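You operate a simulated robot arm through the tools that you are given. There is no shell and no other tool. Be economical: measure what you need, move in short steps, check, and stop when the job is done.

You run a simulated robot arm. Do the job below in one go: nothing can be reset, and whatever is moved stays where it is left.

TASK
Fetch the red rubber chock and set it on the yellow tape mark on the lane bench. Then take the cream job card and leave it on the low board of the stock bench. Then fetch the blue ground sleeve and stand it on the lower ledge of the spool rack. Then put the cradle grease tin on the stock bench top. Then take the tape measure and put it in the grey lane crate. Then put the loose orange chock on the workbench top away on the bottom shelf of the fittings rack. Then take the thick white stub post and put it on the tool table top. Do these in the order given. Set down upright: blue ground sleeve.

Only the result counts: the job must be done as asked and must still hold three seconds after the hand-in. Knocking over, shifting, dropping, spilling or breaking anything else fails it.

THE ROBOT
A 7-joint arm with a two-finger parallel gripper on a trunk, on a base that drives. Base frame: it is fixed to the floor where the robot stands at the start and does not move with it; the origin is under the middle of the robot, x ahead of it, y to its left, z up; the surface under the hand at the start is at about z = 0.85. Readings come in m, rad, newtons and seconds.
Its first joint turns from -2.601 to 2.601 rad. Places, roughly: blue ground sleeve (8x8x21 cm) [0.5, 0.7, 1]; bottom shelf of the fittings rack [-5.9, 10.4, 0.3]; cradle grease tin [0.5, 1, 0.75]; cream job card [0.5, 0.5, 0.75]; grey lane crate (36x22x9 cm) [0.7, 0.7, 0.9]; loose orange chock (12x6x5 cm) [-1.6, 5.1, 0.9]; low board of the stock bench [0.7, 3.3, 0.2]; lower ledge of the spool rack (126x16 cm) [-1.44, -3.64, 0.4]; red rubber chock (12x6x5 cm) [0.5, 0, 0.9]; stock bench top [0.7, 3.3, 0.8]; tape measure [-1.25, 5, 0.5]; thick white stub post (5x5x30 cm) [-5, 9.6, 0.2]; tool table top [-4.7, 6.5, 0.8]; yellow tape mark on the lane bench [0.7, 1, 0.8]. Payload 3.5 kg.
Tool frame: the origin (TCP) lies between the finger pads and is the grasp point; the fingertips stand 0.023 m ahead of it; z points along the fingers, y is the line along which they close. Largest opening 0.094 m; finger width 0.038, thickness 0.01; the body of the gripper, 0.054 by 0.096 m, starts 0.039 m behind the TCP.
Orientation is that of the tool frame in the base frame, as [roll, pitch, yaw] about the fixed x, y, z axes, in that order (R = Rz(yaw) Ry(pitch) Rx(roll)). With the fingers straight down and closing along the base's y, the tool's x points along the base's -x, its y along +y and its z along -z.

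THE INTERFACE
- The arm moves only by the tool step_arm. Its argument "deltas" is one flat list of numbers, 7 for each row, row after row: the shift along the tool's x, y, z in units of 100 mm (1.0 is 100 mm), then the turn, a rotation vector about the tool's x, y, z in units of 120 degrees (1.0 is 120 degrees), then the closure, from 0 (fully open) to 1 (shut). In form: [x, y, z, ax, ay, az, hand, x, y, z, ax, ay, az, hand, ...]. A call has 1 to 12 rows; each row is the pose to reach, as a shift and turn from the pose commanded when the call began, along the tool's axes at that moment. A call with a number of a shift or a turn outside -1 to 1 is refused whole. Rows are played at 5 a second. More than 0.05 m and 0.15 rad between two rows, or a gripper value outside its range, and nothing of the call is played. Where a pose cannot be reached the arm comes as near as it can. A force on the tool above 40 N (or 10 N above the force at the start of the call, whichever is more), or a blocked arm, ends the call early, and 0.2 s more pass. Each finger travels about 0.153 m/s and halts on what it meets, pressing with about 22 N; the grip force reading is that of the motor and also rises with nothing between the fingers. The clock runs only during rows and for 0.2 s after the last one: add rows that repeat a pose to give the fingers time. It gives the time, the measured TCP pose, the force on the tool (base axes), the opening and the grip force at its end, in the units of the frame above (readings bear some noise), with the torque about the TCP (base axes, N m) and any sound that the robot's microphone picked up.
- Cameras (640 x 400 px; columns grow to the right, rows downward): "scene" is now at [-0.2358, 0.1994, 1.3116]; the picture's right is [0.13, -0.99, 0.00], its down [-0.31, -0.04, -0.95] and it looks along [0.94, 0.12, -0.31] (base axes); focal length 271 px, centre (320, 200). "wrist" rides on the gripper at [0.086, 0.016, -0.074] in the tool frame; the picture's right is [-0.18, 0.98, 0.00], its down [-0.58, -0.11, -0.81] and it looks along [-0.79, -0.15, 0.59] (tool axes); focal length 243 px, centre (320, 200). There is no depth. A picture from a camera that has moved, and an enlarged one, comes with that camera's place and axes in the base frame and with its lens. The place of the scene camera against the robot may be out by one fixed shift of up to 0.025 m in any direction.
- camera(camera): a new picture of that camera. No time passes.
- roll_base(legs): drives the robot by 1 to 6 legs, each [ahead, left, turn to the left] in m, m and rad, along the robot's own axes; the way and the turn of a leg run together, so that a leg with both is an arc; at most 1.5 m and 3.142 rad a leg. The arm and the cameras ride along, it lands a little off, and it stops where it bumps. It gives what a move gives.
- aim_head(pan, tilt): turns the head with the scene camera to pan (to the left, within 2.496 rad either way) and tilt (down, from -0.506 to 1.204), counted from straight ahead of the robot. It gives what a move gives.
- enlarge(camera, box): a new picture of the part [left, top, right, bottom] of that camera's present view, enlarged. No time passes.
- job_done(): hands the job in; it is judged then, once.

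Work in short steps. Places have to be worked out from the pictures, the camera data and where the tool is seen: move nearer, look again, correct. Check each grasp and each placing, and mend what went wrong. You have 207 turns and 184 pictures in all, those below and enlarged ones among them. Open the gripper and draw the arm clear of the work before you hand the job in, unless the task says otherwise; then end with one line.

The tools are called after "Request:" as a command line: name --argument value ..., lists and objects as JSON in quotes. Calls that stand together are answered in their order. step_arm: Moves the arm, as the interface text tells. Its arguments: {"type":"object","properties":{"deltas":{"type":"array","items":{"type":"number"}}},"required":["deltas"]} The other tools are called the same way: roll_base (legs) drives the base; aim_head (pan, tilt) turns the head that bears the scene camera; camera (camera) takes a picture; enlarge (camera, box) takes an enlarged picture of a part of a camera's view; job_done () hands the job in.

At the start:

```text
time: 0.0
eef_pos: [0.5743, 0.6991, 1.1839]
ee_rot: [3.141, 0.001, -3.14]
wrist_force: [-0.2, 0.2, 1.0]
ft_torque: [-0.01, 0.01, 0.0]
gripper_width: 0.0937
grasp_force: 0.1
robot x, y, heading: [0.0002, 0.0012, 0.001]
head pan, tilt: [0.131, 0.316]
```

scene: 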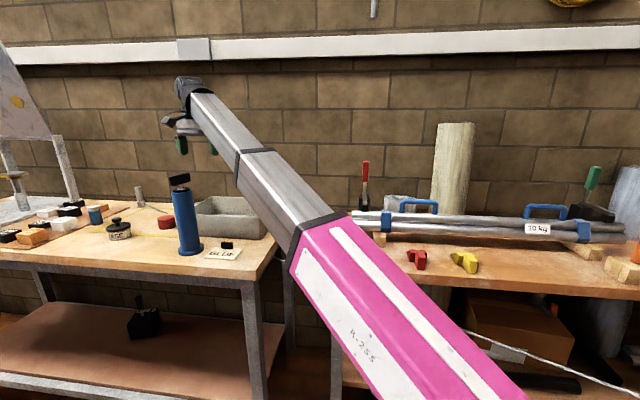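
wrist: 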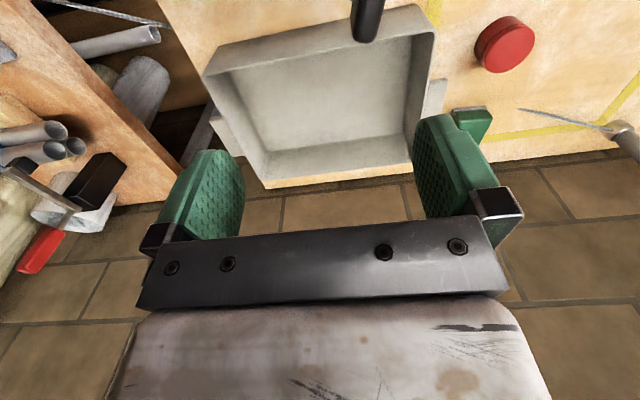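

I'll look around the lane bench and the red chock first, enlarging the key parts.

Request:
enlarge --camera "scene" --box '[0, 160, 300, 300]'

Request:
enlarge --camera "scene" --box '[340, 150, 640, 330]'

```text
2.13 times, centred on (150, 230) of scene
camera zoom: at [-0.2358, 0.1994, 1.3116], right [0.13, -0.99, 0.0], down [-0.31, -0.04, -0.95], along [0.94, 0.12, -0.31], focal length 579 px, centre (683, 136)
```

zoom: 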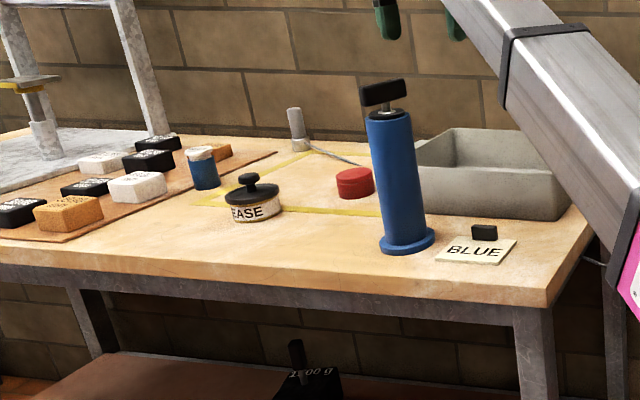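

```text
2.13 times, centred on (490, 240) of scene
camera zoom: at [-0.2358, 0.1994, 1.3116], right [0.13, -0.99, 0.0], down [-0.31, -0.04, -0.95], along [0.94, 0.12, -0.31], focal length 579 px, centre (-43, 115)
```

zoom: 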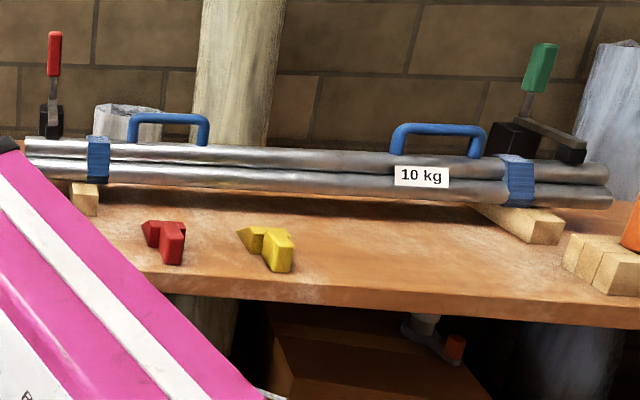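

The red chock sits near (0.53, 0, 0.87). Before driving, I'll check the floor to the right with the head.

Request:
aim_head --pan -0.5 --tilt 0.75

Request:
camera --camera "scene"

Request:
aim_head --pan -1.7 --tilt 0.4

Request:
camera --camera "scene"

Request:
aim_head --pan 1.4 --tilt 0.4

Request:
camera --camera "scene"

```text
time: 1.0
eef_pos: [0.5736, 0.7003, 1.1844]
ee_rot: [-3.141, -0.001, -3.141]
wrist_force: [-0.8, 0.5, -0.1]
ft_torque: [-0.03, 0.01, -0.01]
gripper_width: 0.094
grasp_force: 0.1
robot x, y, heading: [0.0017, 0.0024, -0.004]
head pan, tilt: [-0.499, 0.75]
```

```text
179 pictures are left
camera scene: at [-0.2555, 0.1476, 1.2727], right [-0.48, -0.88, 0.0], down [-0.6, 0.33, -0.73], along [0.64, -0.35, -0.68], focal length 271 px, centre (320, 200)
```

scene: 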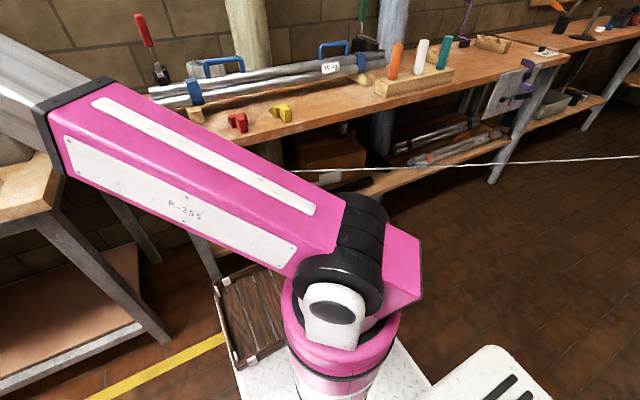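

```text
time: 2.4
eef_pos: [0.5739, 0.6999, 1.1847]
ee_rot: [3.141, 0.001, -3.141]
wrist_force: [-0.5, -0.5, 1.1]
ft_torque: [0.0, 0.02, 0.05]
gripper_width: 0.0941
grasp_force: 0.0
robot x, y, heading: [-0.0013, 0.0034, -0.003]
head pan, tilt: [-1.7, 0.4]
```

```text
178 pictures are left
camera scene: at [-0.3402, 0.0953, 1.3038], right [-0.99, 0.13, 0.0], down [0.05, 0.39, -0.92], along [-0.12, -0.91, -0.39], focal length 271 px, centre (320, 200)
```

scene: 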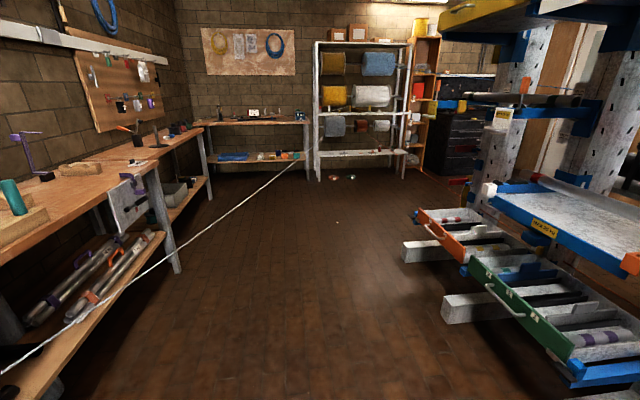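

```text
time: 5.1
eef_pos: [0.5749, 0.6997, 1.1843]
ee_rot: [3.141, -0.001, -3.14]
wrist_force: [-1.0, 0.0, -0.1]
ft_torque: [0.02, 0.04, 0.0]
gripper_width: 0.0939
grasp_force: 0.0
robot x, y, heading: [-0.0021, -0.0038, 0.004]
head pan, tilt: [1.4, 0.4]
```

```text
177 pictures are left
camera scene: at [-0.3125, 0.2785, 1.3038], right [0.99, -0.17, 0.0], down [-0.07, -0.38, -0.92], along [0.16, 0.91, -0.39], focal length 271 px, centre (320, 200)
```

scene: 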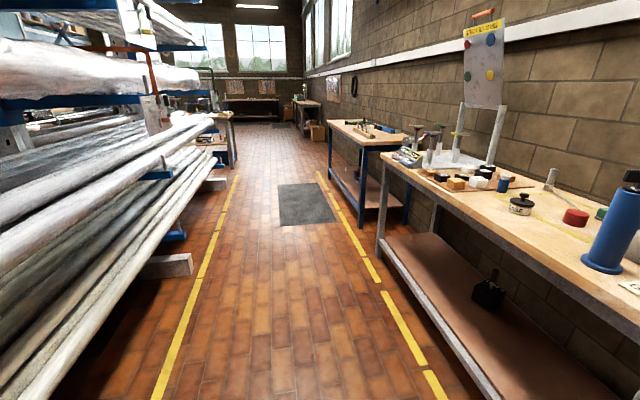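

The lane is clear behind me, and a rope runs from the right bench to the spool rack, so I avoid driving to the right. I'll back up slightly and turn right so the arm swings over the red chock, then look with the wrist camera.

Request:
roll_base --legs '[[-0.25, 0, 0], [0, 0, -0.886]]'

Request:
camera --camera "wrist"

```text
time: 9.2
eef_pos: [0.6546, -0.002, 1.185]
ee_rot: [3.141, 0.0, 2.255]
wrist_force: [-0.2, -0.7, -0.3]
ft_torque: [0.0, -0.02, 0.03]
gripper_width: 0.0939
grasp_force: 0.1
robot x, y, heading: [-0.2521, -0.0002, -0.889]
head pan, tilt: [1.4, 0.4]
```

```text
176 pictures are left
camera wrist: at [0.612, 0.0749, 1.2598], right [0.88, 0.48, 0.0], down [0.28, -0.52, 0.81], along [0.39, -0.71, -0.59], focal length 243 px, centre (320, 200)
```

wrist: 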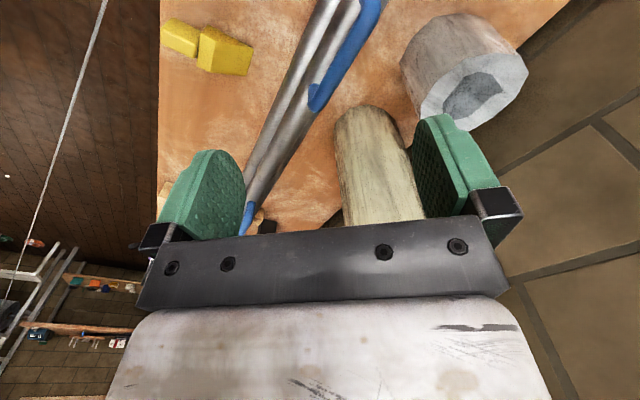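

Nothing is under the tool yet; I need to see the chock itself. I'll aim the head at it.

Request:
aim_head --pan 0.75 --tilt 0.5

Request:
camera --camera "scene"

```text
time: 10.2
eef_pos: [0.6529, -0.001, 1.1855]
ee_rot: [3.141, -0.001, 2.257]
wrist_force: [-0.4, 0.5, 0.0]
ft_torque: [0.01, 0.03, 0.0]
gripper_width: 0.0941
grasp_force: 0.0
robot x, y, heading: [-0.2528, -0.0016, -0.884]
head pan, tilt: [0.75, 0.499]
```

```text
175 pictures are left
camera scene: at [-0.2215, 0.3606, 1.2946], right [-0.13, -0.99, 0.0], down [-0.47, 0.06, -0.88], along [0.87, -0.12, -0.48], focal length 271 px, centre (320, 200)
```

scene: 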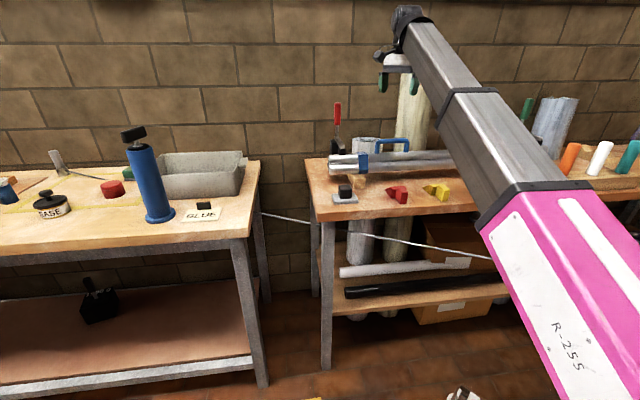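

Request:
enlarge --camera "scene" --box '[310, 90, 510, 215]'

```text
3.20 times, centred on (410, 152) of scene
camera zoom: at [-0.2215, 0.3606, 1.2946], right [-0.13, -0.99, 0.0], down [-0.47, 0.06, -0.88], along [0.87, -0.12, -0.48], focal length 868 px, centre (32, 352)
```

zoom: 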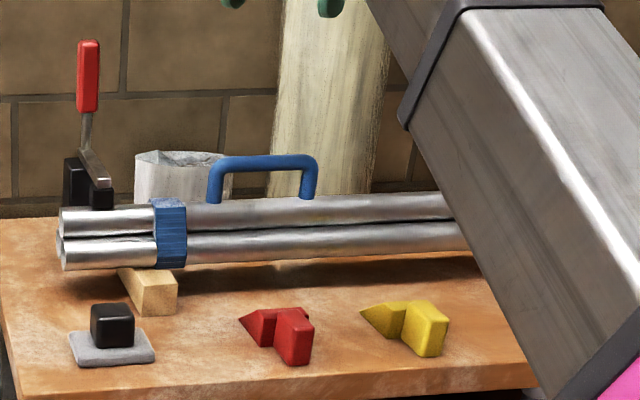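

The red chock lies with its long axis roughly from (0.525,-0.02) to (0.63,0.02), so I turn the fingers across it while moving over it and lowering 10 cm.

Request:
step_arm --deltas '[0.05, -0.07, 0.11, 0, 0, -0.066, 0, 0.1, -0.14, 0.22, 0, 0, -0.132, 0, 0.15, -0.21, 0.33, 0, 0, -0.198, 0, 0.2, -0.28, 0.44, 0, 0, -0.264, 0, 0.25, -0.35, 0.55, 0, 0, -0.33, 0, 0.31, -0.42, 0.66, 0, 0, -0.396, 0, 0.36, -0.49, 0.77, 0, 0, -0.462, 0, 0.41, -0.56, 0.88, 0, 0, -0.528, 0, 0.46, -0.63, 1.0, 0, 0, -0.595, 0]'

Request:
camera --camera "wrist"

Request:
enlarge --camera "scene" --box '[310, 90, 510, 215]'

```text
time: 11.3
eef_pos: [0.6185, -0.0032, 1.1388]
ee_rot: [3.135, 0.002, 2.805]
wrist_force: [6.8, 17.0, -3.9]
ft_torque: [-1.74, 0.15, -1.72]
gripper_width: 0.094
grasp_force: 0.2
robot x, y, heading: [-0.2499, 0.0017, -0.881]
head pan, tilt: [0.75, 0.499]
stopped in row 5: the force on the tool passed its limit at 96 N (the readings are from after the stop); the commanded pose is now the measured one
```

```text
173 pictures are left
camera wrist: at [0.543, 0.0398, 1.214], right [0.5, 0.87, 0.01], down [0.51, -0.3, 0.81], along [0.7, -0.4, -0.59], focal length 243 px, centre (320, 200)
```

wrist: 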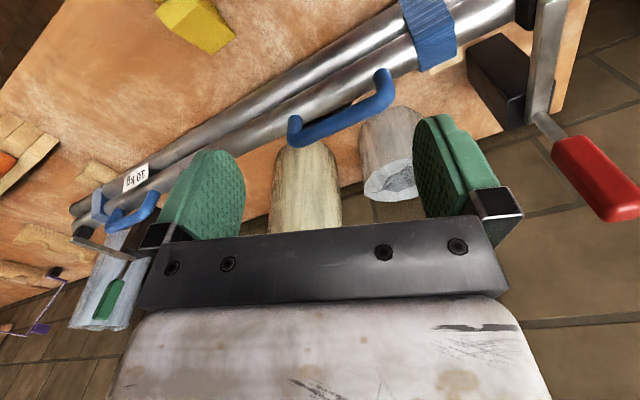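

```text
3.20 times, centred on (410, 152) of scene
camera zoom: at [-0.2215, 0.3606, 1.2946], right [-0.13, -0.99, 0.0], down [-0.47, 0.06, -0.88], along [0.87, -0.12, -0.48], focal length 868 px, centre (32, 352)
```

zoom: 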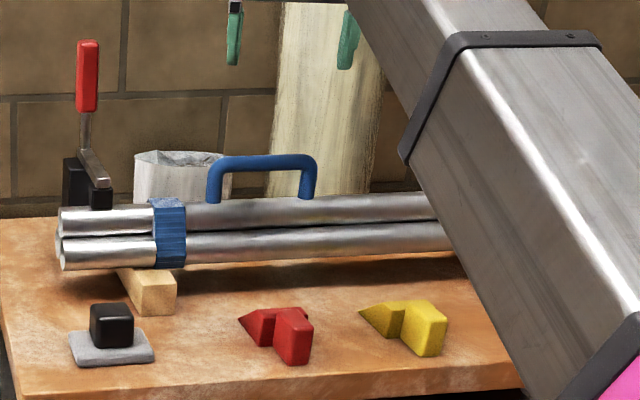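

The arm met a force with nothing visibly near the fingers; I look at the whole arm for the cause.

Request:
aim_head --pan 0.55 --tilt 0.2

Request:
camera --camera "scene"

```text
time: 12.1
eef_pos: [0.6195, -0.0036, 1.139]
ee_rot: [3.136, 0.0, 2.806]
wrist_force: [6.3, 25.6, -13.1]
ft_torque: [-2.92, -0.45, -2.75]
gripper_width: 0.0941
grasp_force: 0.1
robot x, y, heading: [-0.2516, 0.0006, -0.882]
head pan, tilt: [0.55, 0.201]
```

```text
171 pictures are left
camera scene: at [-0.2236, 0.3421, 1.3223], right [-0.33, -0.94, 0.0], down [-0.19, 0.07, -0.98], along [0.93, -0.32, -0.2], focal length 271 px, centre (320, 200)
```

scene: 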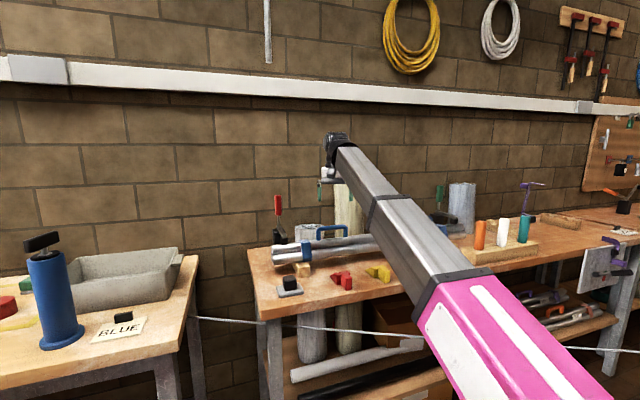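

The wrist camera bracket evidently meets the rising forearm at this long reach. I back the turn off and retract the arm toward the robot, where the forearm comes from higher up.

Request:
step_arm --deltas '[0, 0, 0, 0, 0, 0.06, 0, 0.1, -0.03, 0, 0, 0, 0.12, 0, 0.4, -0.13, 0, 0, 0, 0.16, 0, 0.7, -0.23, 0, 0, 0, 0.2, 0, 0.94, -0.33, 0, 0, 0, 0.2, 0]'

```text
time: 13.3
eef_pos: [0.5195, -0.004, 1.1372]
ee_rot: [3.132, 0.004, 2.389]
wrist_force: [0.0, -0.6, -0.7]
ft_torque: [-0.01, -0.03, 0.01]
gripper_width: 0.0941
grasp_force: 0.0
robot x, y, heading: [-0.2507, -0.0016, -0.887]
head pan, tilt: [0.55, 0.201]
```

Free again. I retract another 13 cm, without turning.

Request:
step_arm --deltas '[0.24, -0.22, 0, 0, 0, 0, 0, 0.48, -0.45, 0, 0, 0, 0, 0, 0.72, -0.67, 0, 0, 0, 0, 0, 0.95, -0.89, 0, 0, 0, 0, 0]'

Request:
camera --camera "scene"

```text
time: 14.3
eef_pos: [0.4048, -0.0055, 1.1053]
ee_rot: [3.115, 0.028, 2.389]
wrist_force: [0.5, -0.4, 0.9]
ft_torque: [0.03, 0.0, 0.02]
gripper_width: 0.0939
grasp_force: 0.0
out of reach, approached as far as the arm can: row 1, 2, 3, 4
robot x, y, heading: [-0.2495, -0.0003, -0.881]
head pan, tilt: [0.55, 0.201]
```

```text
170 pictures are left
camera scene: at [-0.2237, 0.3421, 1.3223], right [-0.33, -0.94, 0.0], down [-0.19, 0.07, -0.98], along [0.93, -0.32, -0.2], focal length 271 px, centre (320, 200)
```

scene: 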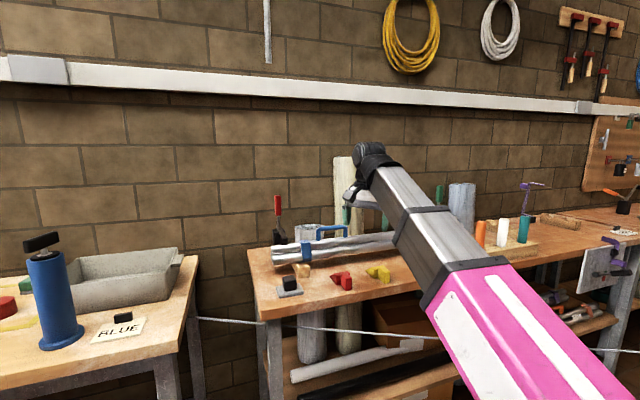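

The arm is a straight telescoping one, so the camera bracket must be kept off the line back to the robot. I'll tilt the hand outward, roll it past the forearm, and tilt back down, so the fingers can straddle the chock from the other side.

Request:
step_arm --deltas '[-0.11, 0.1, -0.1, -0.043, -0.046, 0, 0, -0.22, 0.2, -0.2, -0.086, -0.092, 0, 0, -0.33, 0.31, -0.3, -0.128, -0.137, 0, 0, -0.44, 0.41, -0.4, -0.171, -0.183, 0, 0, -0.55, 0.51, -0.5, -0.214, -0.229, 0, 0, -0.66, 0.61, -0.6, -0.256, -0.275, 0, 0, -0.77, 0.71, -0.7, -0.299, -0.32, 0, 0, -0.88, 0.82, -0.8, -0.342, -0.366, 0, 0]'

Request:
step_arm --deltas '[0, 0, 0, 0, 0, -0.07, 0, 0, 0, 0, 0, 0, -0.14, 0, 0, 0, 0, 0, 0, -0.21, 0, 0, 0, 0, 0, 0, -0.28, 0, 0, 0, 0, 0, 0, -0.35, 0, 0, 0, 0, 0, 0, -0.42, 0, 0, 0, 0, 0, 0, -0.49, 0, 0, 0, 0, 0, 0, -0.56, 0, 0, 0, 0, 0, 0, -0.63, 0, 0, 0, 0, 0, 0, -0.7, 0, 0, 0, 0, 0, 0, -0.77, 0, 0, 0, 0, 0, 0, -0.84, 0]'

```text
time: 16.1
eef_pos: [0.5249, -0.0054, 1.1876]
ee_rot: [2.265, 0.684, 2.058]
wrist_force: [0.1, 0.2, -0.3]
ft_torque: [-0.03, -0.01, 0.03]
gripper_width: 0.0939
grasp_force: 0.0
robot x, y, heading: [-0.2518, 0.001, -0.883]
head pan, tilt: [0.55, 0.201]
```

```text
time: 18.7
eef_pos: [0.5255, -0.0061, 1.1879]
ee_rot: [-2.167, 0.484, -1.875]
wrist_force: [0.5, -0.6, -0.8]
ft_torque: [-0.02, 0.01, 0.02]
gripper_width: 0.0937
grasp_force: 0.1
robot x, y, heading: [-0.2521, 0.0008, -0.884]
head pan, tilt: [0.55, 0.201]
```

The flip works. Now I tilt the hand back down, then drive the base so the hand comes over the chock.

Request:
step_arm --deltas '[0, 0, 0, -0.053, 0.0335, 0, 0, 0, 0, 0, -0.106, 0.067, 0, 0, 0, 0, 0, -0.159, 0.1, 0, 0, 0, 0, 0, -0.212, 0.134, 0, 0, 0, 0, 0, -0.265, 0.1675, 0, 0, 0, 0, 0, -0.318, 0.201, 0, 0, 0, 0, 0, -0.371, 0.2345, 0, 0, 0, 0, 0, -0.424, 0.268, 0, 0]'

Request:
roll_base --legs '[[-0.2, 0.371, 0], [0, 0, -0.535]]'

Request:
camera --camera "wrist"

```text
time: 20.5
eef_pos: [0.5249, -0.0062, 1.1857]
ee_rot: [-3.088, 0.037, -2.134]
wrist_force: [0.3, 0.1, 0.7]
ft_torque: [0.0, 0.01, 0.0]
gripper_width: 0.0941
grasp_force: 0.1
out of reach, approached as far as the arm can: row 8
robot x, y, heading: [-0.2521, 0.0001, -0.883]
head pan, tilt: [0.55, 0.201]
```

```text
time: 24.6
eef_pos: [0.5753, -0.0044, 1.1866]
ee_rot: [-3.086, 0.039, -2.668]
wrist_force: [0.0, 0.7, -0.4]
ft_torque: [-0.03, 0.05, -0.03]
gripper_width: 0.094
grasp_force: 0.0
robot x, y, heading: [-0.0899, 0.4016, -1.426]
head pan, tilt: [0.55, 0.201]
```

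```text
169 pictures are left
camera wrist: at [0.4875, -0.0274, 1.2573], right [-0.28, 0.96, -0.05], down [0.52, 0.19, 0.83], along [0.81, 0.21, -0.55], focal length 243 px, centre (320, 200)
```

wrist: 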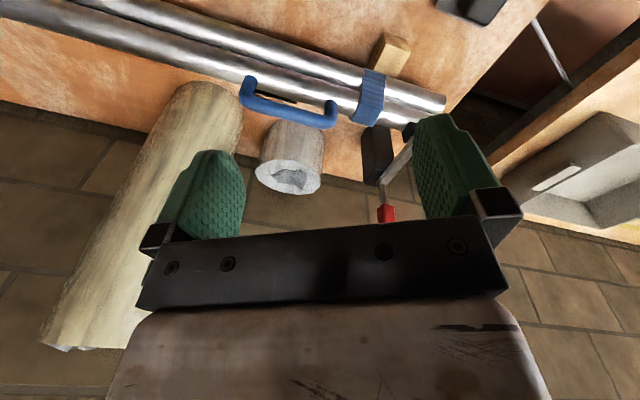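

Now lowering 10 cm, and again, to bring the chock into the wrist view.

Request:
step_arm --deltas '[0, 0, 0.33, 0, 0, 0, 0, 0, 0, 0.66, 0, 0, 0, 0, 0, 0, 1.0, 0, 0, 0, 0]'

Request:
camera --camera "wrist"

```text
time: 25.4
eef_pos: [0.5826, -0.0072, 1.0876]
ee_rot: [-3.087, 0.04, -2.669]
wrist_force: [-0.6, 0.0, 0.4]
ft_torque: [0.02, -0.03, 0.04]
gripper_width: 0.0938
grasp_force: 0.0
robot x, y, heading: [-0.0893, 0.3989, -1.428]
head pan, tilt: [0.55, 0.201]
```

```text
168 pictures are left
camera wrist: at [0.495, -0.0304, 1.1582], right [-0.28, 0.96, -0.05], down [0.52, 0.19, 0.83], along [0.81, 0.21, -0.55], focal length 243 px, centre (320, 200)
```

wrist: 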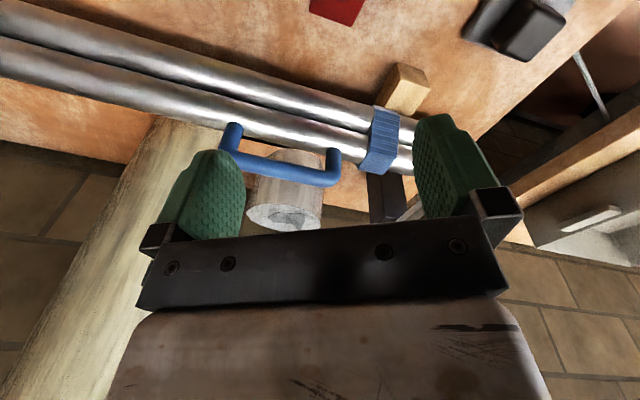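

I straighten the small leftover tilt, turn a bit to align with the chock, and lower 8 cm more.

Request:
step_arm --deltas '[0, 0, 0.3, -0.0135, 0.0085, 0.025, 0, 0, 0, 0.55, -0.0271, 0.0171, 0.053, 0, 0, 0, 0.8, -0.0271, 0.0171, 0.053, 0]'

Request:
camera --camera "wrist"

Request:
aim_head --pan 1.2 --tilt 0.5

Request:
camera --camera "scene"

```text
time: 26.2
eef_pos: [0.5868, -0.009, 1.0079]
ee_rot: [3.137, 0.005, -2.783]
wrist_force: [-0.2, 0.4, -0.8]
ft_torque: [-0.02, 0.01, 0.0]
gripper_width: 0.0941
grasp_force: 0.1
robot x, y, heading: [-0.0908, 0.4006, -1.427]
head pan, tilt: [0.55, 0.201]
```

```text
167 pictures are left
camera wrist: at [0.4987, -0.0258, 1.0817], right [-0.17, 0.98, 0.01], down [0.58, 0.1, 0.81], along [0.8, 0.14, -0.59], focal length 243 px, centre (320, 200)
```

wrist: 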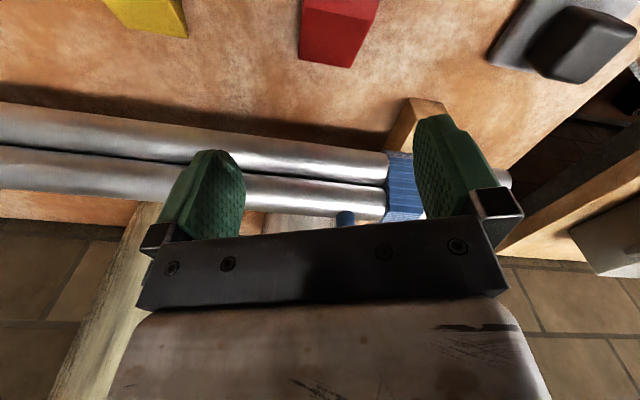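

```text
time: 27.3
eef_pos: [0.5851, -0.0092, 1.0076]
ee_rot: [3.135, 0.005, -2.782]
wrist_force: [0.0, -0.3, 0.7]
ft_torque: [0.01, 0.01, -0.04]
gripper_width: 0.0939
grasp_force: 0.2
robot x, y, heading: [-0.0904, 0.3978, -1.428]
head pan, tilt: [1.201, 0.499]
```

```text
166 pictures are left
camera scene: at [0.1407, 0.7304, 1.2947], right [-0.22, -0.98, 0.0], down [-0.47, 0.11, -0.88], along [0.86, -0.19, -0.48], focal length 271 px, centre (320, 200)
```

scene: 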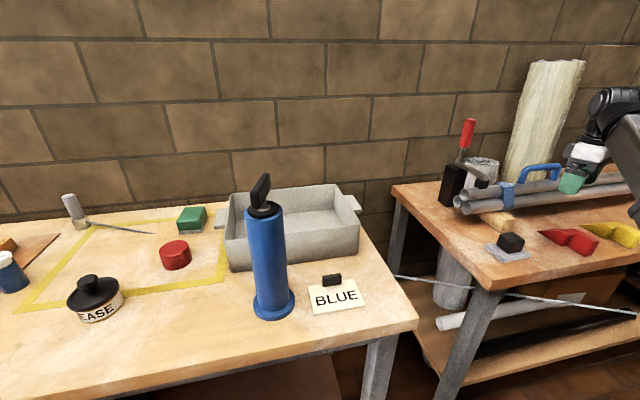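

Request:
enlarge --camera "scene" --box '[450, 150, 640, 270]'

```text
3.33 times, centred on (545, 210) of scene
camera zoom: at [0.1407, 0.7304, 1.2947], right [-0.22, -0.98, 0.0], down [-0.47, 0.11, -0.88], along [0.86, -0.19, -0.48], focal length 904 px, centre (-430, 167)
```

zoom: 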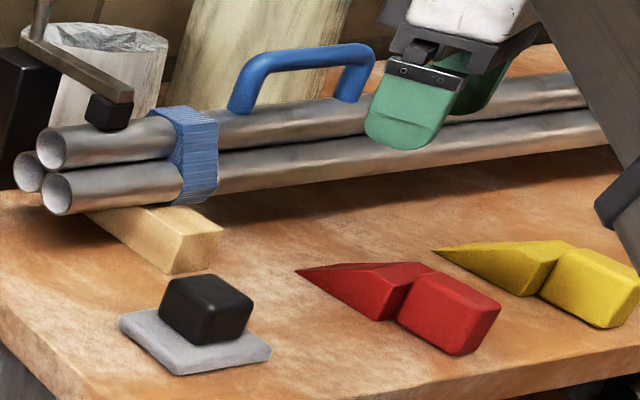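

Request:
enlarge --camera "scene" --box '[530, 215, 610, 265]'

```text
8.00 times, centred on (570, 240) of scene
camera zoom: at [0.1407, 0.7304, 1.2947], right [-0.22, -0.98, 0.0], down [-0.47, 0.11, -0.88], along [0.86, -0.19, -0.48], focal length 2170 px, centre (-1680, -120)
```

zoom: 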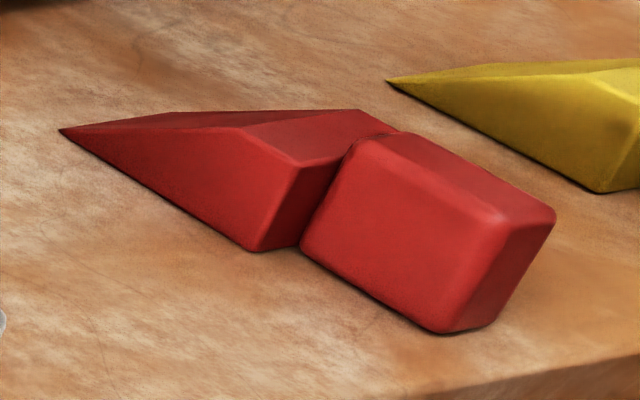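

The chock is a wedge plus a grip block lying nearly along x. I move the hand back 8 cm so the wrist camera sees all of it.

Request:
step_arm --deltas '[0.37, 0.14, 0, 0, 0, 0, 0, 0.75, 0.28, 0, 0, 0, 0, 0]'

Request:
camera --camera "wrist"

```text
time: 27.9
eef_pos: [0.508, -0.0116, 1.0079]
ee_rot: [3.136, 0.005, -2.782]
wrist_force: [-0.3, -0.3, -0.4]
ft_torque: [-0.01, 0.01, 0.01]
gripper_width: 0.0939
grasp_force: 0.0
robot x, y, heading: [-0.0905, 0.3993, -1.426]
head pan, tilt: [1.201, 0.499]
```

```text
163 pictures are left
camera wrist: at [0.4213, -0.0289, 1.0818], right [-0.17, 0.98, 0.01], down [0.58, 0.1, 0.81], along [0.8, 0.14, -0.59], focal length 243 px, centre (320, 200)
```

wrist: 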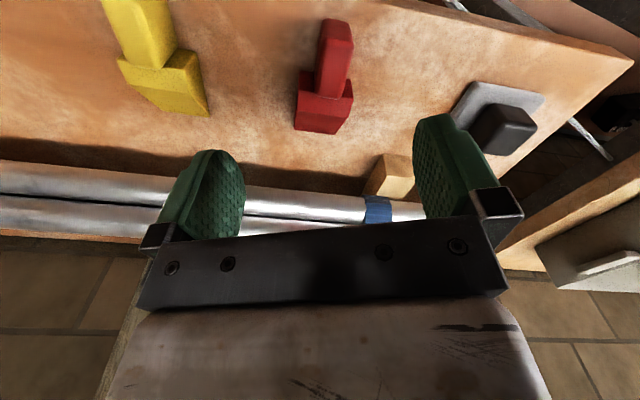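

The wrist view gives the chock clearly: grip block centre about (0.504, -0.006), axis almost along x, top near 0.89. I turn to match and descend 10 cm over it.

Request:
step_arm --deltas '[0.02, 0.07, 0.3, 0, 0, 0.05, 0, 0.02, 0.07, 0.6, 0, 0, 0.11, 0, 0.02, 0.07, 0.9, 0, 0, 0.158, 0]'

Request:
camera --camera "wrist"

```text
time: 28.7
eef_pos: [0.5036, -0.0052, 0.9176]
ee_rot: [3.135, 0.002, -3.115]
wrist_force: [1.1, -0.4, 0.2]
ft_torque: [-0.04, -0.01, -0.03]
gripper_width: 0.0939
grasp_force: 0.0
robot x, y, heading: [-0.0889, 0.3971, -1.424]
head pan, tilt: [1.201, 0.499]
```

```text
162 pictures are left
camera wrist: at [0.4165, 0.0072, 0.9917], right [0.16, 0.99, 0.01], down [0.58, -0.1, 0.81], along [0.8, -0.12, -0.59], focal length 243 px, centre (320, 200)
```

wrist: 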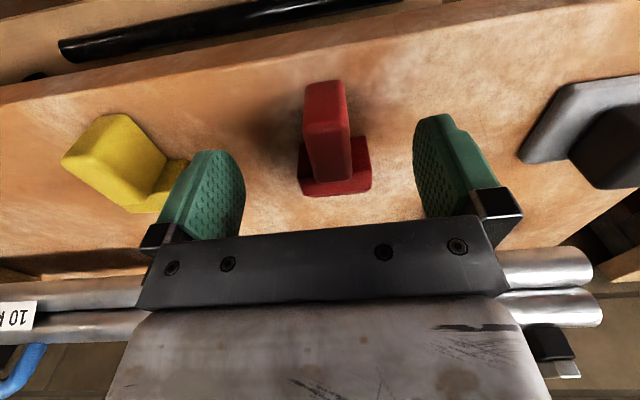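

Aligned and centred. I partly close, descend 3.5 cm and close.

Request:
step_arm --deltas '[0, 0, 0.1, 0, 0, 0, 0.25, 0, 0, 0.35, 0, 0, 0, 0.25, 0, 0, 0.35, 0, 0, 0, 0.7, 0, 0, 0.35, 0, 0, 0, 1, 0, 0, 0.35, 0, 0, 0, 1, 0, 0, 0.35, 0, 0, 0, 1]'

Request:
camera --camera "wrist"

```text
time: 30.1
eef_pos: [0.5021, -0.0024, 0.882]
ee_rot: [3.134, 0.003, -3.114]
wrist_force: [-0.3, -0.1, -0.1]
ft_torque: [0.01, 0.01, 0.01]
gripper_width: 0.0237
grasp_force: 22.6
robot x, y, heading: [-0.0897, 0.3986, -1.424]
head pan, tilt: [1.201, 0.499]
```

```text
161 pictures are left
camera wrist: at [0.4155, 0.0093, 0.9564], right [0.16, 0.99, 0.01], down [0.58, -0.1, 0.81], along [0.8, -0.12, -0.59], focal length 243 px, centre (320, 200)
```

wrist: 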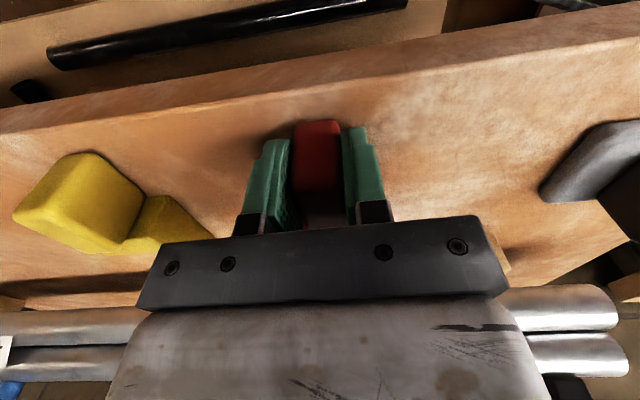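

Gripped (24 mm block). I lift 19 cm, then back away, swing the arm left and drive along to the tape mark, stopping short to look.

Request:
step_arm --deltas '[0, 0, -0.3, 0, 0, 0, 1, 0, 0, -0.6, 0, 0, 0, 1, 0, 0, -1.0, 0, 0, 0, 1]'

Request:
step_arm --deltas '[0, 0, -0.3, 0, 0, 0, 1, 0, 0, -0.6, 0, 0, 0, 1, 0, 0, -0.8, 0, 0, 0, 1]'

Request:
roll_base --legs '[[-0.036, -0.247, 0], [0, 0, 1.6], [0.114, 0.64, 0], [0, 0, -1.0]]'

Request:
aim_head --pan 0.7 --tilt 0.5

Request:
camera --camera "scene"

Request:
camera --camera "wrist"

```text
time: 30.9
eef_pos: [0.5005, -0.004, 0.9843]
ee_rot: [3.135, 0.004, -3.114]
wrist_force: [-0.5, 0.6, -1.8]
ft_torque: [0.02, 0.03, 0.02]
gripper_width: 0.0236
grasp_force: 21.8
robot x, y, heading: [-0.0896, 0.4007, -1.422]
head pan, tilt: [1.201, 0.499]
```

```text
time: 31.7
eef_pos: [0.5022, -0.0027, 1.062]
ee_rot: [3.134, 0.003, -3.115]
wrist_force: [0.6, -0.1, -0.6]
ft_torque: [0.0, 0.04, 0.01]
gripper_width: 0.024
grasp_force: 21.8
robot x, y, heading: [-0.0875, 0.4, -1.419]
head pan, tilt: [1.201, 0.499]
```

```text
time: 43.1
eef_pos: [0.3631, 1.0702, 1.0619]
ee_rot: [3.135, 0.002, -2.483]
wrist_force: [-0.5, 0.3, -1.6]
ft_torque: [0.0, 0.03, -0.01]
gripper_width: 0.0239
grasp_force: 21.7
robot x, y, heading: [-0.3521, 1.0448, -0.785]
head pan, tilt: [1.201, 0.499]
```

```text
time: 44.1
eef_pos: [0.3628, 1.0714, 1.0618]
ee_rot: [3.135, 0.004, -2.482]
wrist_force: [-0.4, -0.3, -0.9]
ft_torque: [0.0, 0.06, 0.03]
gripper_width: 0.0238
grasp_force: 22.3
robot x, y, heading: [-0.3514, 1.0437, -0.79]
head pan, tilt: [0.7, 0.499]
```

```text
160 pictures are left
camera scene: at [-0.3563, 1.403, 1.2946], right [-0.09, -1.0, 0.0], down [-0.48, 0.04, -0.88], along [0.87, -0.08, -0.48], focal length 271 px, centre (320, 200)
```

scene: 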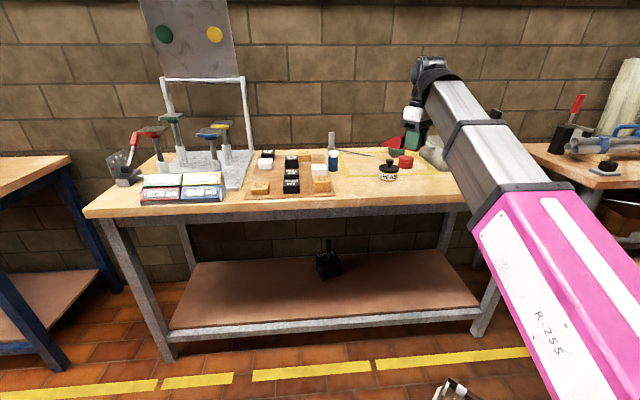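

```text
159 pictures are left
camera wrist: at [0.285, 1.0287, 1.1368], right [-0.46, 0.89, 0.01], down [0.53, 0.26, 0.81], along [0.72, 0.37, -0.59], focal length 243 px, centre (320, 200)
```

wrist: 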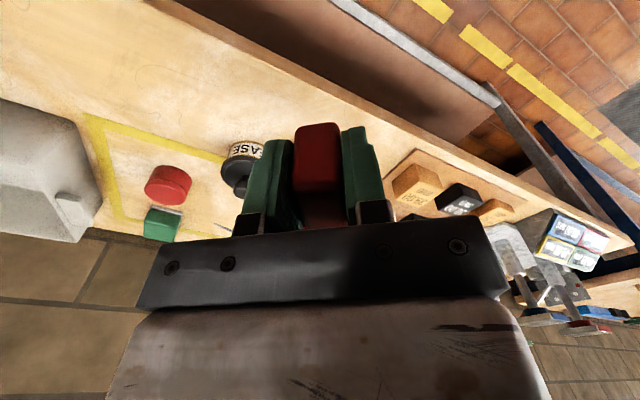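

Tape outline spans about x 0.60–0.9, y 0.85–1.2, with puck at (0.69,0.945) and tin at (0.56,1.04). I drive in 25 cm and extend to (0.72,1.08), turning the chock slightly.

Request:
roll_base --legs '[[0.1765, 0.177, 0]]'

Request:
step_arm --deltas '[-0.3, -0.19, 0, 0, 0, -0.05, 1, -0.6, -0.38, 0, 0, 0, -0.1, 1, -0.91, -0.575, 0, 0, 0, -0.143, 1]'

Request:
camera --camera "wrist"

Request:
aim_head --pan 0.45 --tilt 0.55

Request:
camera --camera "scene"

```text
time: 45.9
eef_pos: [0.6075, 1.0661, 1.0619]
ee_rot: [3.134, 0.005, -2.482]
wrist_force: [-0.4, -0.5, -1.6]
ft_torque: [-0.04, 0.07, 0.0]
gripper_width: 0.0236
grasp_force: 21.6
robot x, y, heading: [-0.1054, 1.0427, -0.794]
head pan, tilt: [0.7, 0.499]
```

```text
time: 46.7
eef_pos: [0.7172, 1.0766, 1.0626]
ee_rot: [3.136, 0.006, -2.184]
wrist_force: [-0.3, -0.8, -1.4]
ft_torque: [-0.02, 0.03, 0.01]
gripper_width: 0.0236
grasp_force: 21.8
robot x, y, heading: [-0.1068, 1.0435, -0.794]
head pan, tilt: [0.7, 0.499]
```

```text
158 pictures are left
camera wrist: at [0.655, 1.0136, 1.1373], right [-0.7, 0.72, 0.01], down [0.43, 0.41, 0.81], along [0.58, 0.57, -0.59], focal length 243 px, centre (320, 200)
```

wrist: 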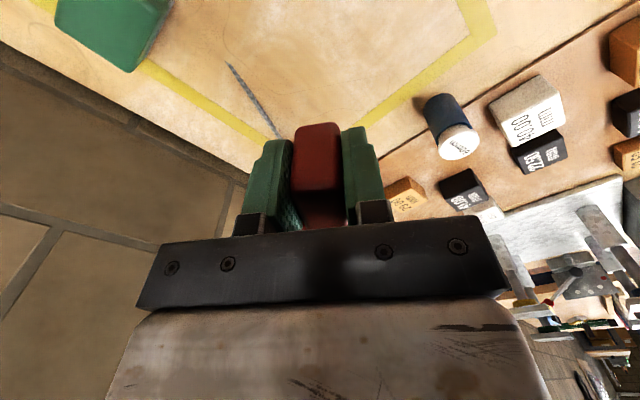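

```text
time: 47.4
eef_pos: [0.717, 1.0764, 1.0623]
ee_rot: [3.137, 0.006, -2.185]
wrist_force: [-0.3, 0.4, -1.7]
ft_torque: [-0.03, 0.02, -0.02]
gripper_width: 0.0238
grasp_force: 22.2
robot x, y, heading: [-0.1071, 1.0419, -0.794]
head pan, tilt: [0.45, 0.55]
```

```text
157 pictures are left
camera scene: at [-0.1168, 1.3782, 1.2901], right [-0.33, -0.94, 0.0], down [-0.49, 0.17, -0.85], along [0.8, -0.29, -0.52], focal length 271 px, centre (320, 200)
```

scene: 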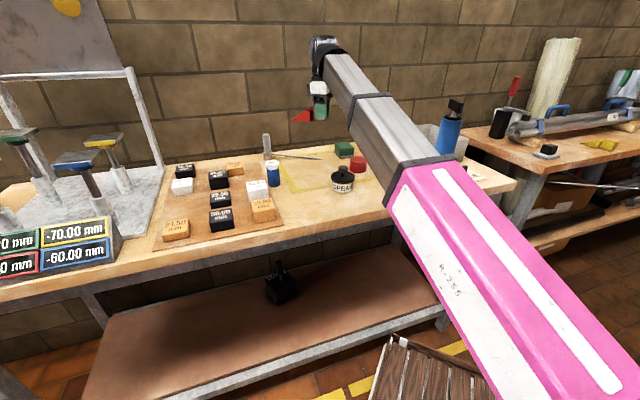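

Clear spot inside the outline confirmed. I lower the chock in two steps toward z 0.884.

Request:
step_arm --deltas '[0, 0, 0.33, 0, 0, 0, 1, 0, 0, 0.66, 0, 0, 0, 1, 0, 0, 1.0, 0, 0, 0, 1]'

Request:
step_arm --deltas '[0, 0, 0.3, 0, 0, 0, 1, 0, 0, 0.6, 0, 0, 0, 1, 0, 0, 0.7, 0, 0, 0, 1, 0, 0, 0.75, 0, 0, 0, 1, 0, 0, 0.79, 0, 0, 0, 1]'

Request:
camera --camera "wrist"

Request:
enlarge --camera "scene" --box '[230, 70, 420, 200]'

```text
time: 48.2
eef_pos: [0.7163, 1.0771, 0.9586]
ee_rot: [3.135, 0.005, -2.184]
wrist_force: [-0.5, 0.2, -1.0]
ft_torque: [-0.01, 0.01, 0.04]
gripper_width: 0.0239
grasp_force: 21.8
robot x, y, heading: [-0.1054, 1.0462, -0.797]
head pan, tilt: [0.45, 0.55]
```

```text
time: 49.4
eef_pos: [0.7143, 1.0779, 0.8812]
ee_rot: [3.136, 0.006, -2.183]
wrist_force: [0.7, -0.3, -0.5]
ft_torque: [-0.01, 0.05, -0.02]
gripper_width: 0.0235
grasp_force: 22.2
robot x, y, heading: [-0.1042, 1.0428, -0.791]
head pan, tilt: [0.45, 0.55]
```

```text
156 pictures are left
camera wrist: at [0.6521, 1.0149, 0.9569], right [-0.7, 0.72, 0.01], down [0.43, 0.41, 0.81], along [0.58, 0.57, -0.59], focal length 243 px, centre (320, 200)
```

wrist: 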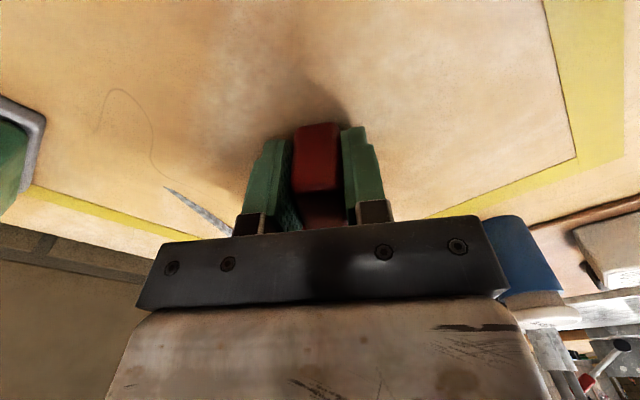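

```text
3.08 times, centred on (325, 135) of scene
camera zoom: at [-0.1168, 1.3782, 1.2901], right [-0.34, -0.94, 0.0], down [-0.49, 0.17, -0.85], along [0.8, -0.29, -0.52], focal length 835 px, centre (305, 400)
```

zoom: 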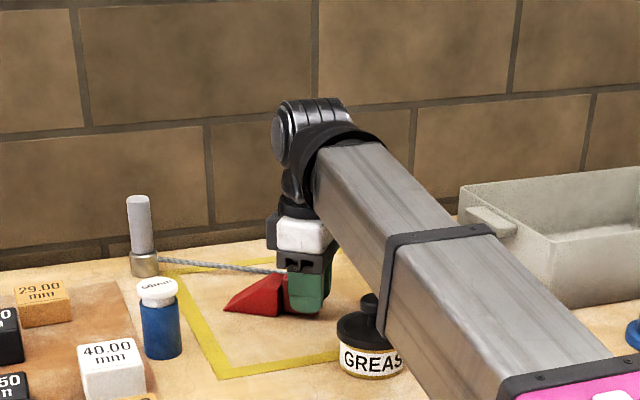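

Just above the bench; I ease down a few more millimetres until contact.

Request:
step_arm --deltas '[0, 0, 0.02, 0, 0, 0, 1, 0, 0, 0.04, 0, 0, 0, 1]'

Request:
enlarge --camera "scene" --box '[290, 130, 350, 180]'

```text
time: 50.0
eef_pos: [0.7147, 1.0783, 0.8807]
ee_rot: [3.138, 0.006, -2.183]
wrist_force: [1.0, -0.3, 37.9]
ft_torque: [0.07, -0.34, 0.15]
gripper_width: 0.0239
grasp_force: 22.3
robot x, y, heading: [-0.1053, 1.041, -0.79]
head pan, tilt: [0.45, 0.55]
```

```text
8.00 times, centred on (320, 155) of scene
camera zoom: at [-0.1178, 1.378, 1.2901], right [-0.34, -0.94, 0.0], down [-0.49, 0.18, -0.85], along [0.8, -0.29, -0.52], focal length 2170 px, centre (320, 560)
```

zoom: 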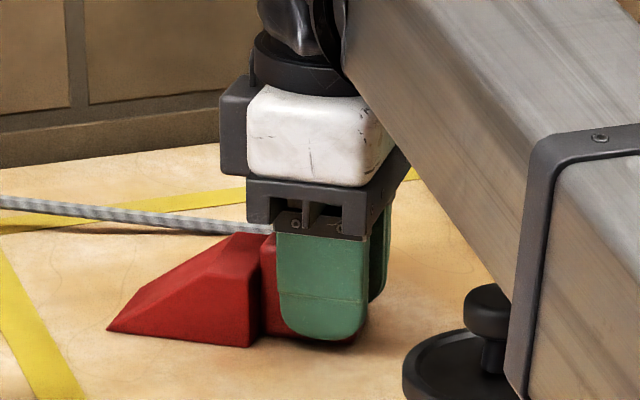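

Contact at 38 N: chock is down. I relieve, open partway and rise.

Request:
step_arm --deltas '[0, 0, -0.03, 0, 0, 0, 1, 0, 0, -0.03, 0, 0, 0, 0.5, 0, 0, -0.03, 0, 0, 0, 0.4, 0, 0, -0.03, 0, 0, 0, 0.4, 0, 0, -0.3, 0, 0, 0, 0.4, 0, 0, -0.65, 0, 0, 0, 0.4, 0, 0, -1.0, 0, 0, 0, 0.4]'

Request:
enlarge --camera "scene" --box '[230, 70, 420, 200]'

Request:
camera --camera "wrist"

```text
time: 51.6
eef_pos: [0.7178, 1.0774, 0.9785]
ee_rot: [3.136, 0.004, -2.183]
wrist_force: [-0.5, 0.0, 0.0]
ft_torque: [-0.01, 0.0, 0.0]
gripper_width: 0.0565
grasp_force: 0.0
robot x, y, heading: [-0.1068, 1.0421, -0.787]
head pan, tilt: [0.45, 0.55]
```

```text
3.08 times, centred on (325, 135) of scene
camera zoom: at [-0.1169, 1.3782, 1.2901], right [-0.34, -0.94, 0.0], down [-0.49, 0.17, -0.85], along [0.8, -0.29, -0.52], focal length 835 px, centre (305, 400)
```

zoom: 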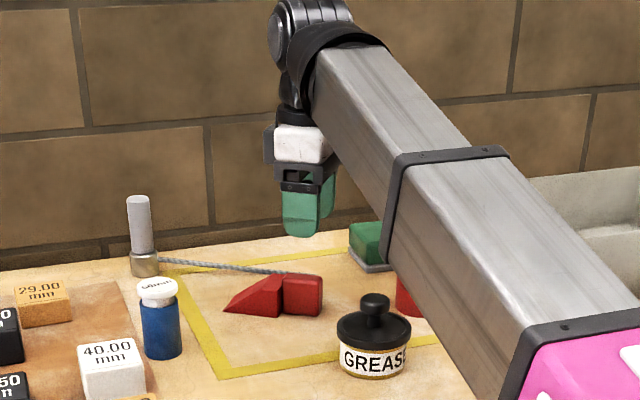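

```text
152 pictures are left
camera wrist: at [0.6542, 1.0151, 1.0524], right [-0.7, 0.72, 0.01], down [0.43, 0.41, 0.81], along [0.58, 0.57, -0.59], focal length 243 px, centre (320, 200)
```

wrist: 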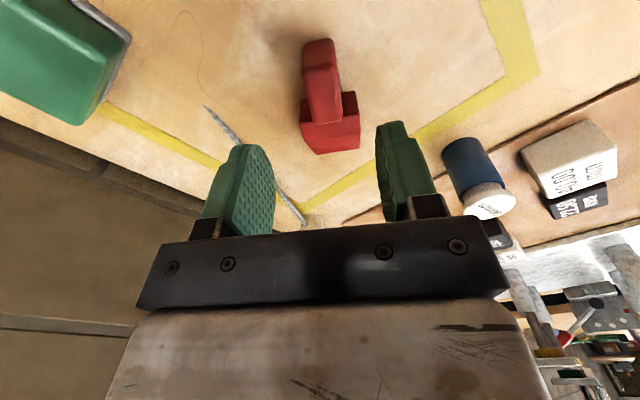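

The chock is set well inside the mark. Next the job card: I raise and retract, back away, and drive round to face the card, avoiding the tall sleeve.

Request:
step_arm --deltas '[0, 0, -0.4, 0, 0, 0, 0.4, 0.19, 0.27, -0.7, 0, 0, 0, 0.2, 0.38, 0.55, -1.0, 0, 0, 0, 0, 0.575, 0.82, -1.0, 0, 0, 0, 0]'

Request:
roll_base --legs '[[-0.198, -0.198, 0], [0.4885, -0.487, 0], [0, 0, 0.36]]'

Request:
aim_head --pan 0.6 --tilt 0.5

Request:
camera --camera "scene"

Request:
camera --camera "wrist"

```text
time: 52.6
eef_pos: [0.6135, 1.077, 1.0767]
ee_rot: [3.135, 0.006, -2.183]
wrist_force: [0.1, 0.2, 0.3]
ft_torque: [-0.01, -0.01, -0.02]
gripper_width: 0.094
grasp_force: 0.1
robot x, y, heading: [-0.1066, 1.0436, -0.795]
head pan, tilt: [0.45, 0.55]
```

```text
time: 59.1
eef_pos: [0.2757, 0.6372, 1.078]
ee_rot: [3.136, 0.005, -1.83]
wrist_force: [-0.2, -0.5, -0.2]
ft_torque: [0.02, -0.01, 0.0]
gripper_width: 0.0938
grasp_force: 0.0
robot x, y, heading: [-0.3884, 0.3549, -0.438]
head pan, tilt: [0.45, 0.55]
```

```text
time: 59.8
eef_pos: [0.2774, 0.6372, 1.0775]
ee_rot: [3.135, 0.007, -1.831]
wrist_force: [-0.5, 0.4, -0.5]
ft_torque: [-0.02, 0.01, 0.02]
gripper_width: 0.094
grasp_force: 0.0
robot x, y, heading: [-0.3929, 0.3571, -0.439]
head pan, tilt: [0.6, 0.499]
```

```text
151 pictures are left
camera scene: at [-0.5144, 0.6804, 1.2946], right [0.16, -0.99, 0.0], down [-0.47, -0.08, -0.88], along [0.87, 0.14, -0.48], focal length 271 px, centre (320, 200)
```

scene: 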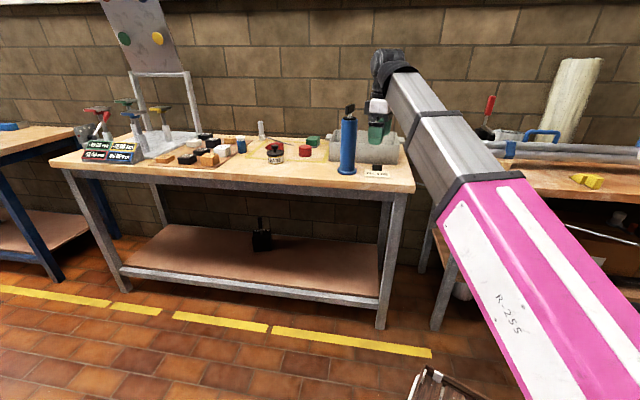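

```text
150 pictures are left
camera wrist: at [0.2391, 0.5571, 1.1523], right [-0.9, 0.43, 0.01], down [0.26, 0.53, 0.81], along [0.34, 0.73, -0.59], focal length 243 px, centre (320, 200)
```

wrist: 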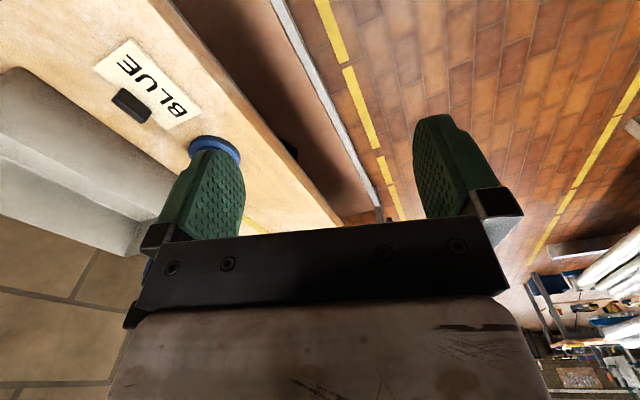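

Knob at about (0.525, 0.617), thin across x with its length along y (turned ~10°). I turn the hand to match, then drive in over it.

Request:
step_arm --deltas '[0, 0, 0, 0, 0, -0.07, 0, 0, 0, 0, 0, 0, -0.14, 0, 0, 0, 0, 0, 0, -0.22, 0]'

Request:
roll_base --legs '[[0.233, 0.087, 0]]'

Request:
camera --camera "wrist"

```text
refused: row 3 steps farther than a row can; nothing moved
```

```text
time: 61.6
eef_pos: [0.521, 0.6197, 1.0784]
ee_rot: [3.136, 0.005, -1.83]
wrist_force: [-0.1, -0.7, 0.1]
ft_torque: [0.03, 0.0, 0.02]
gripper_width: 0.0941
grasp_force: 0.0
robot x, y, heading: [-0.1434, 0.3401, -0.437]
head pan, tilt: [0.6, 0.499]
```

```text
149 pictures are left
camera wrist: at [0.4838, 0.5398, 1.1523], right [-0.9, 0.43, 0.01], down [0.26, 0.53, 0.81], along [0.34, 0.73, -0.59], focal length 243 px, centre (320, 200)
```

wrist: 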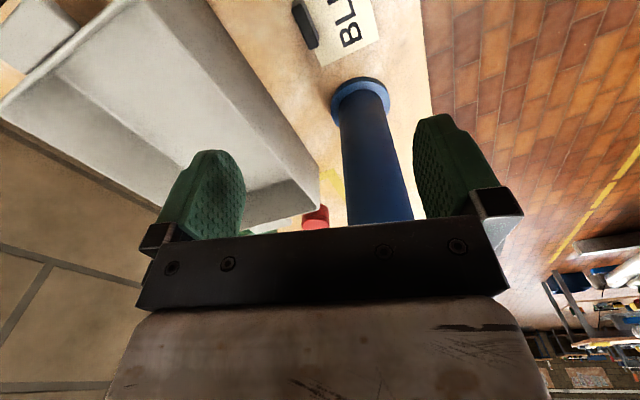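

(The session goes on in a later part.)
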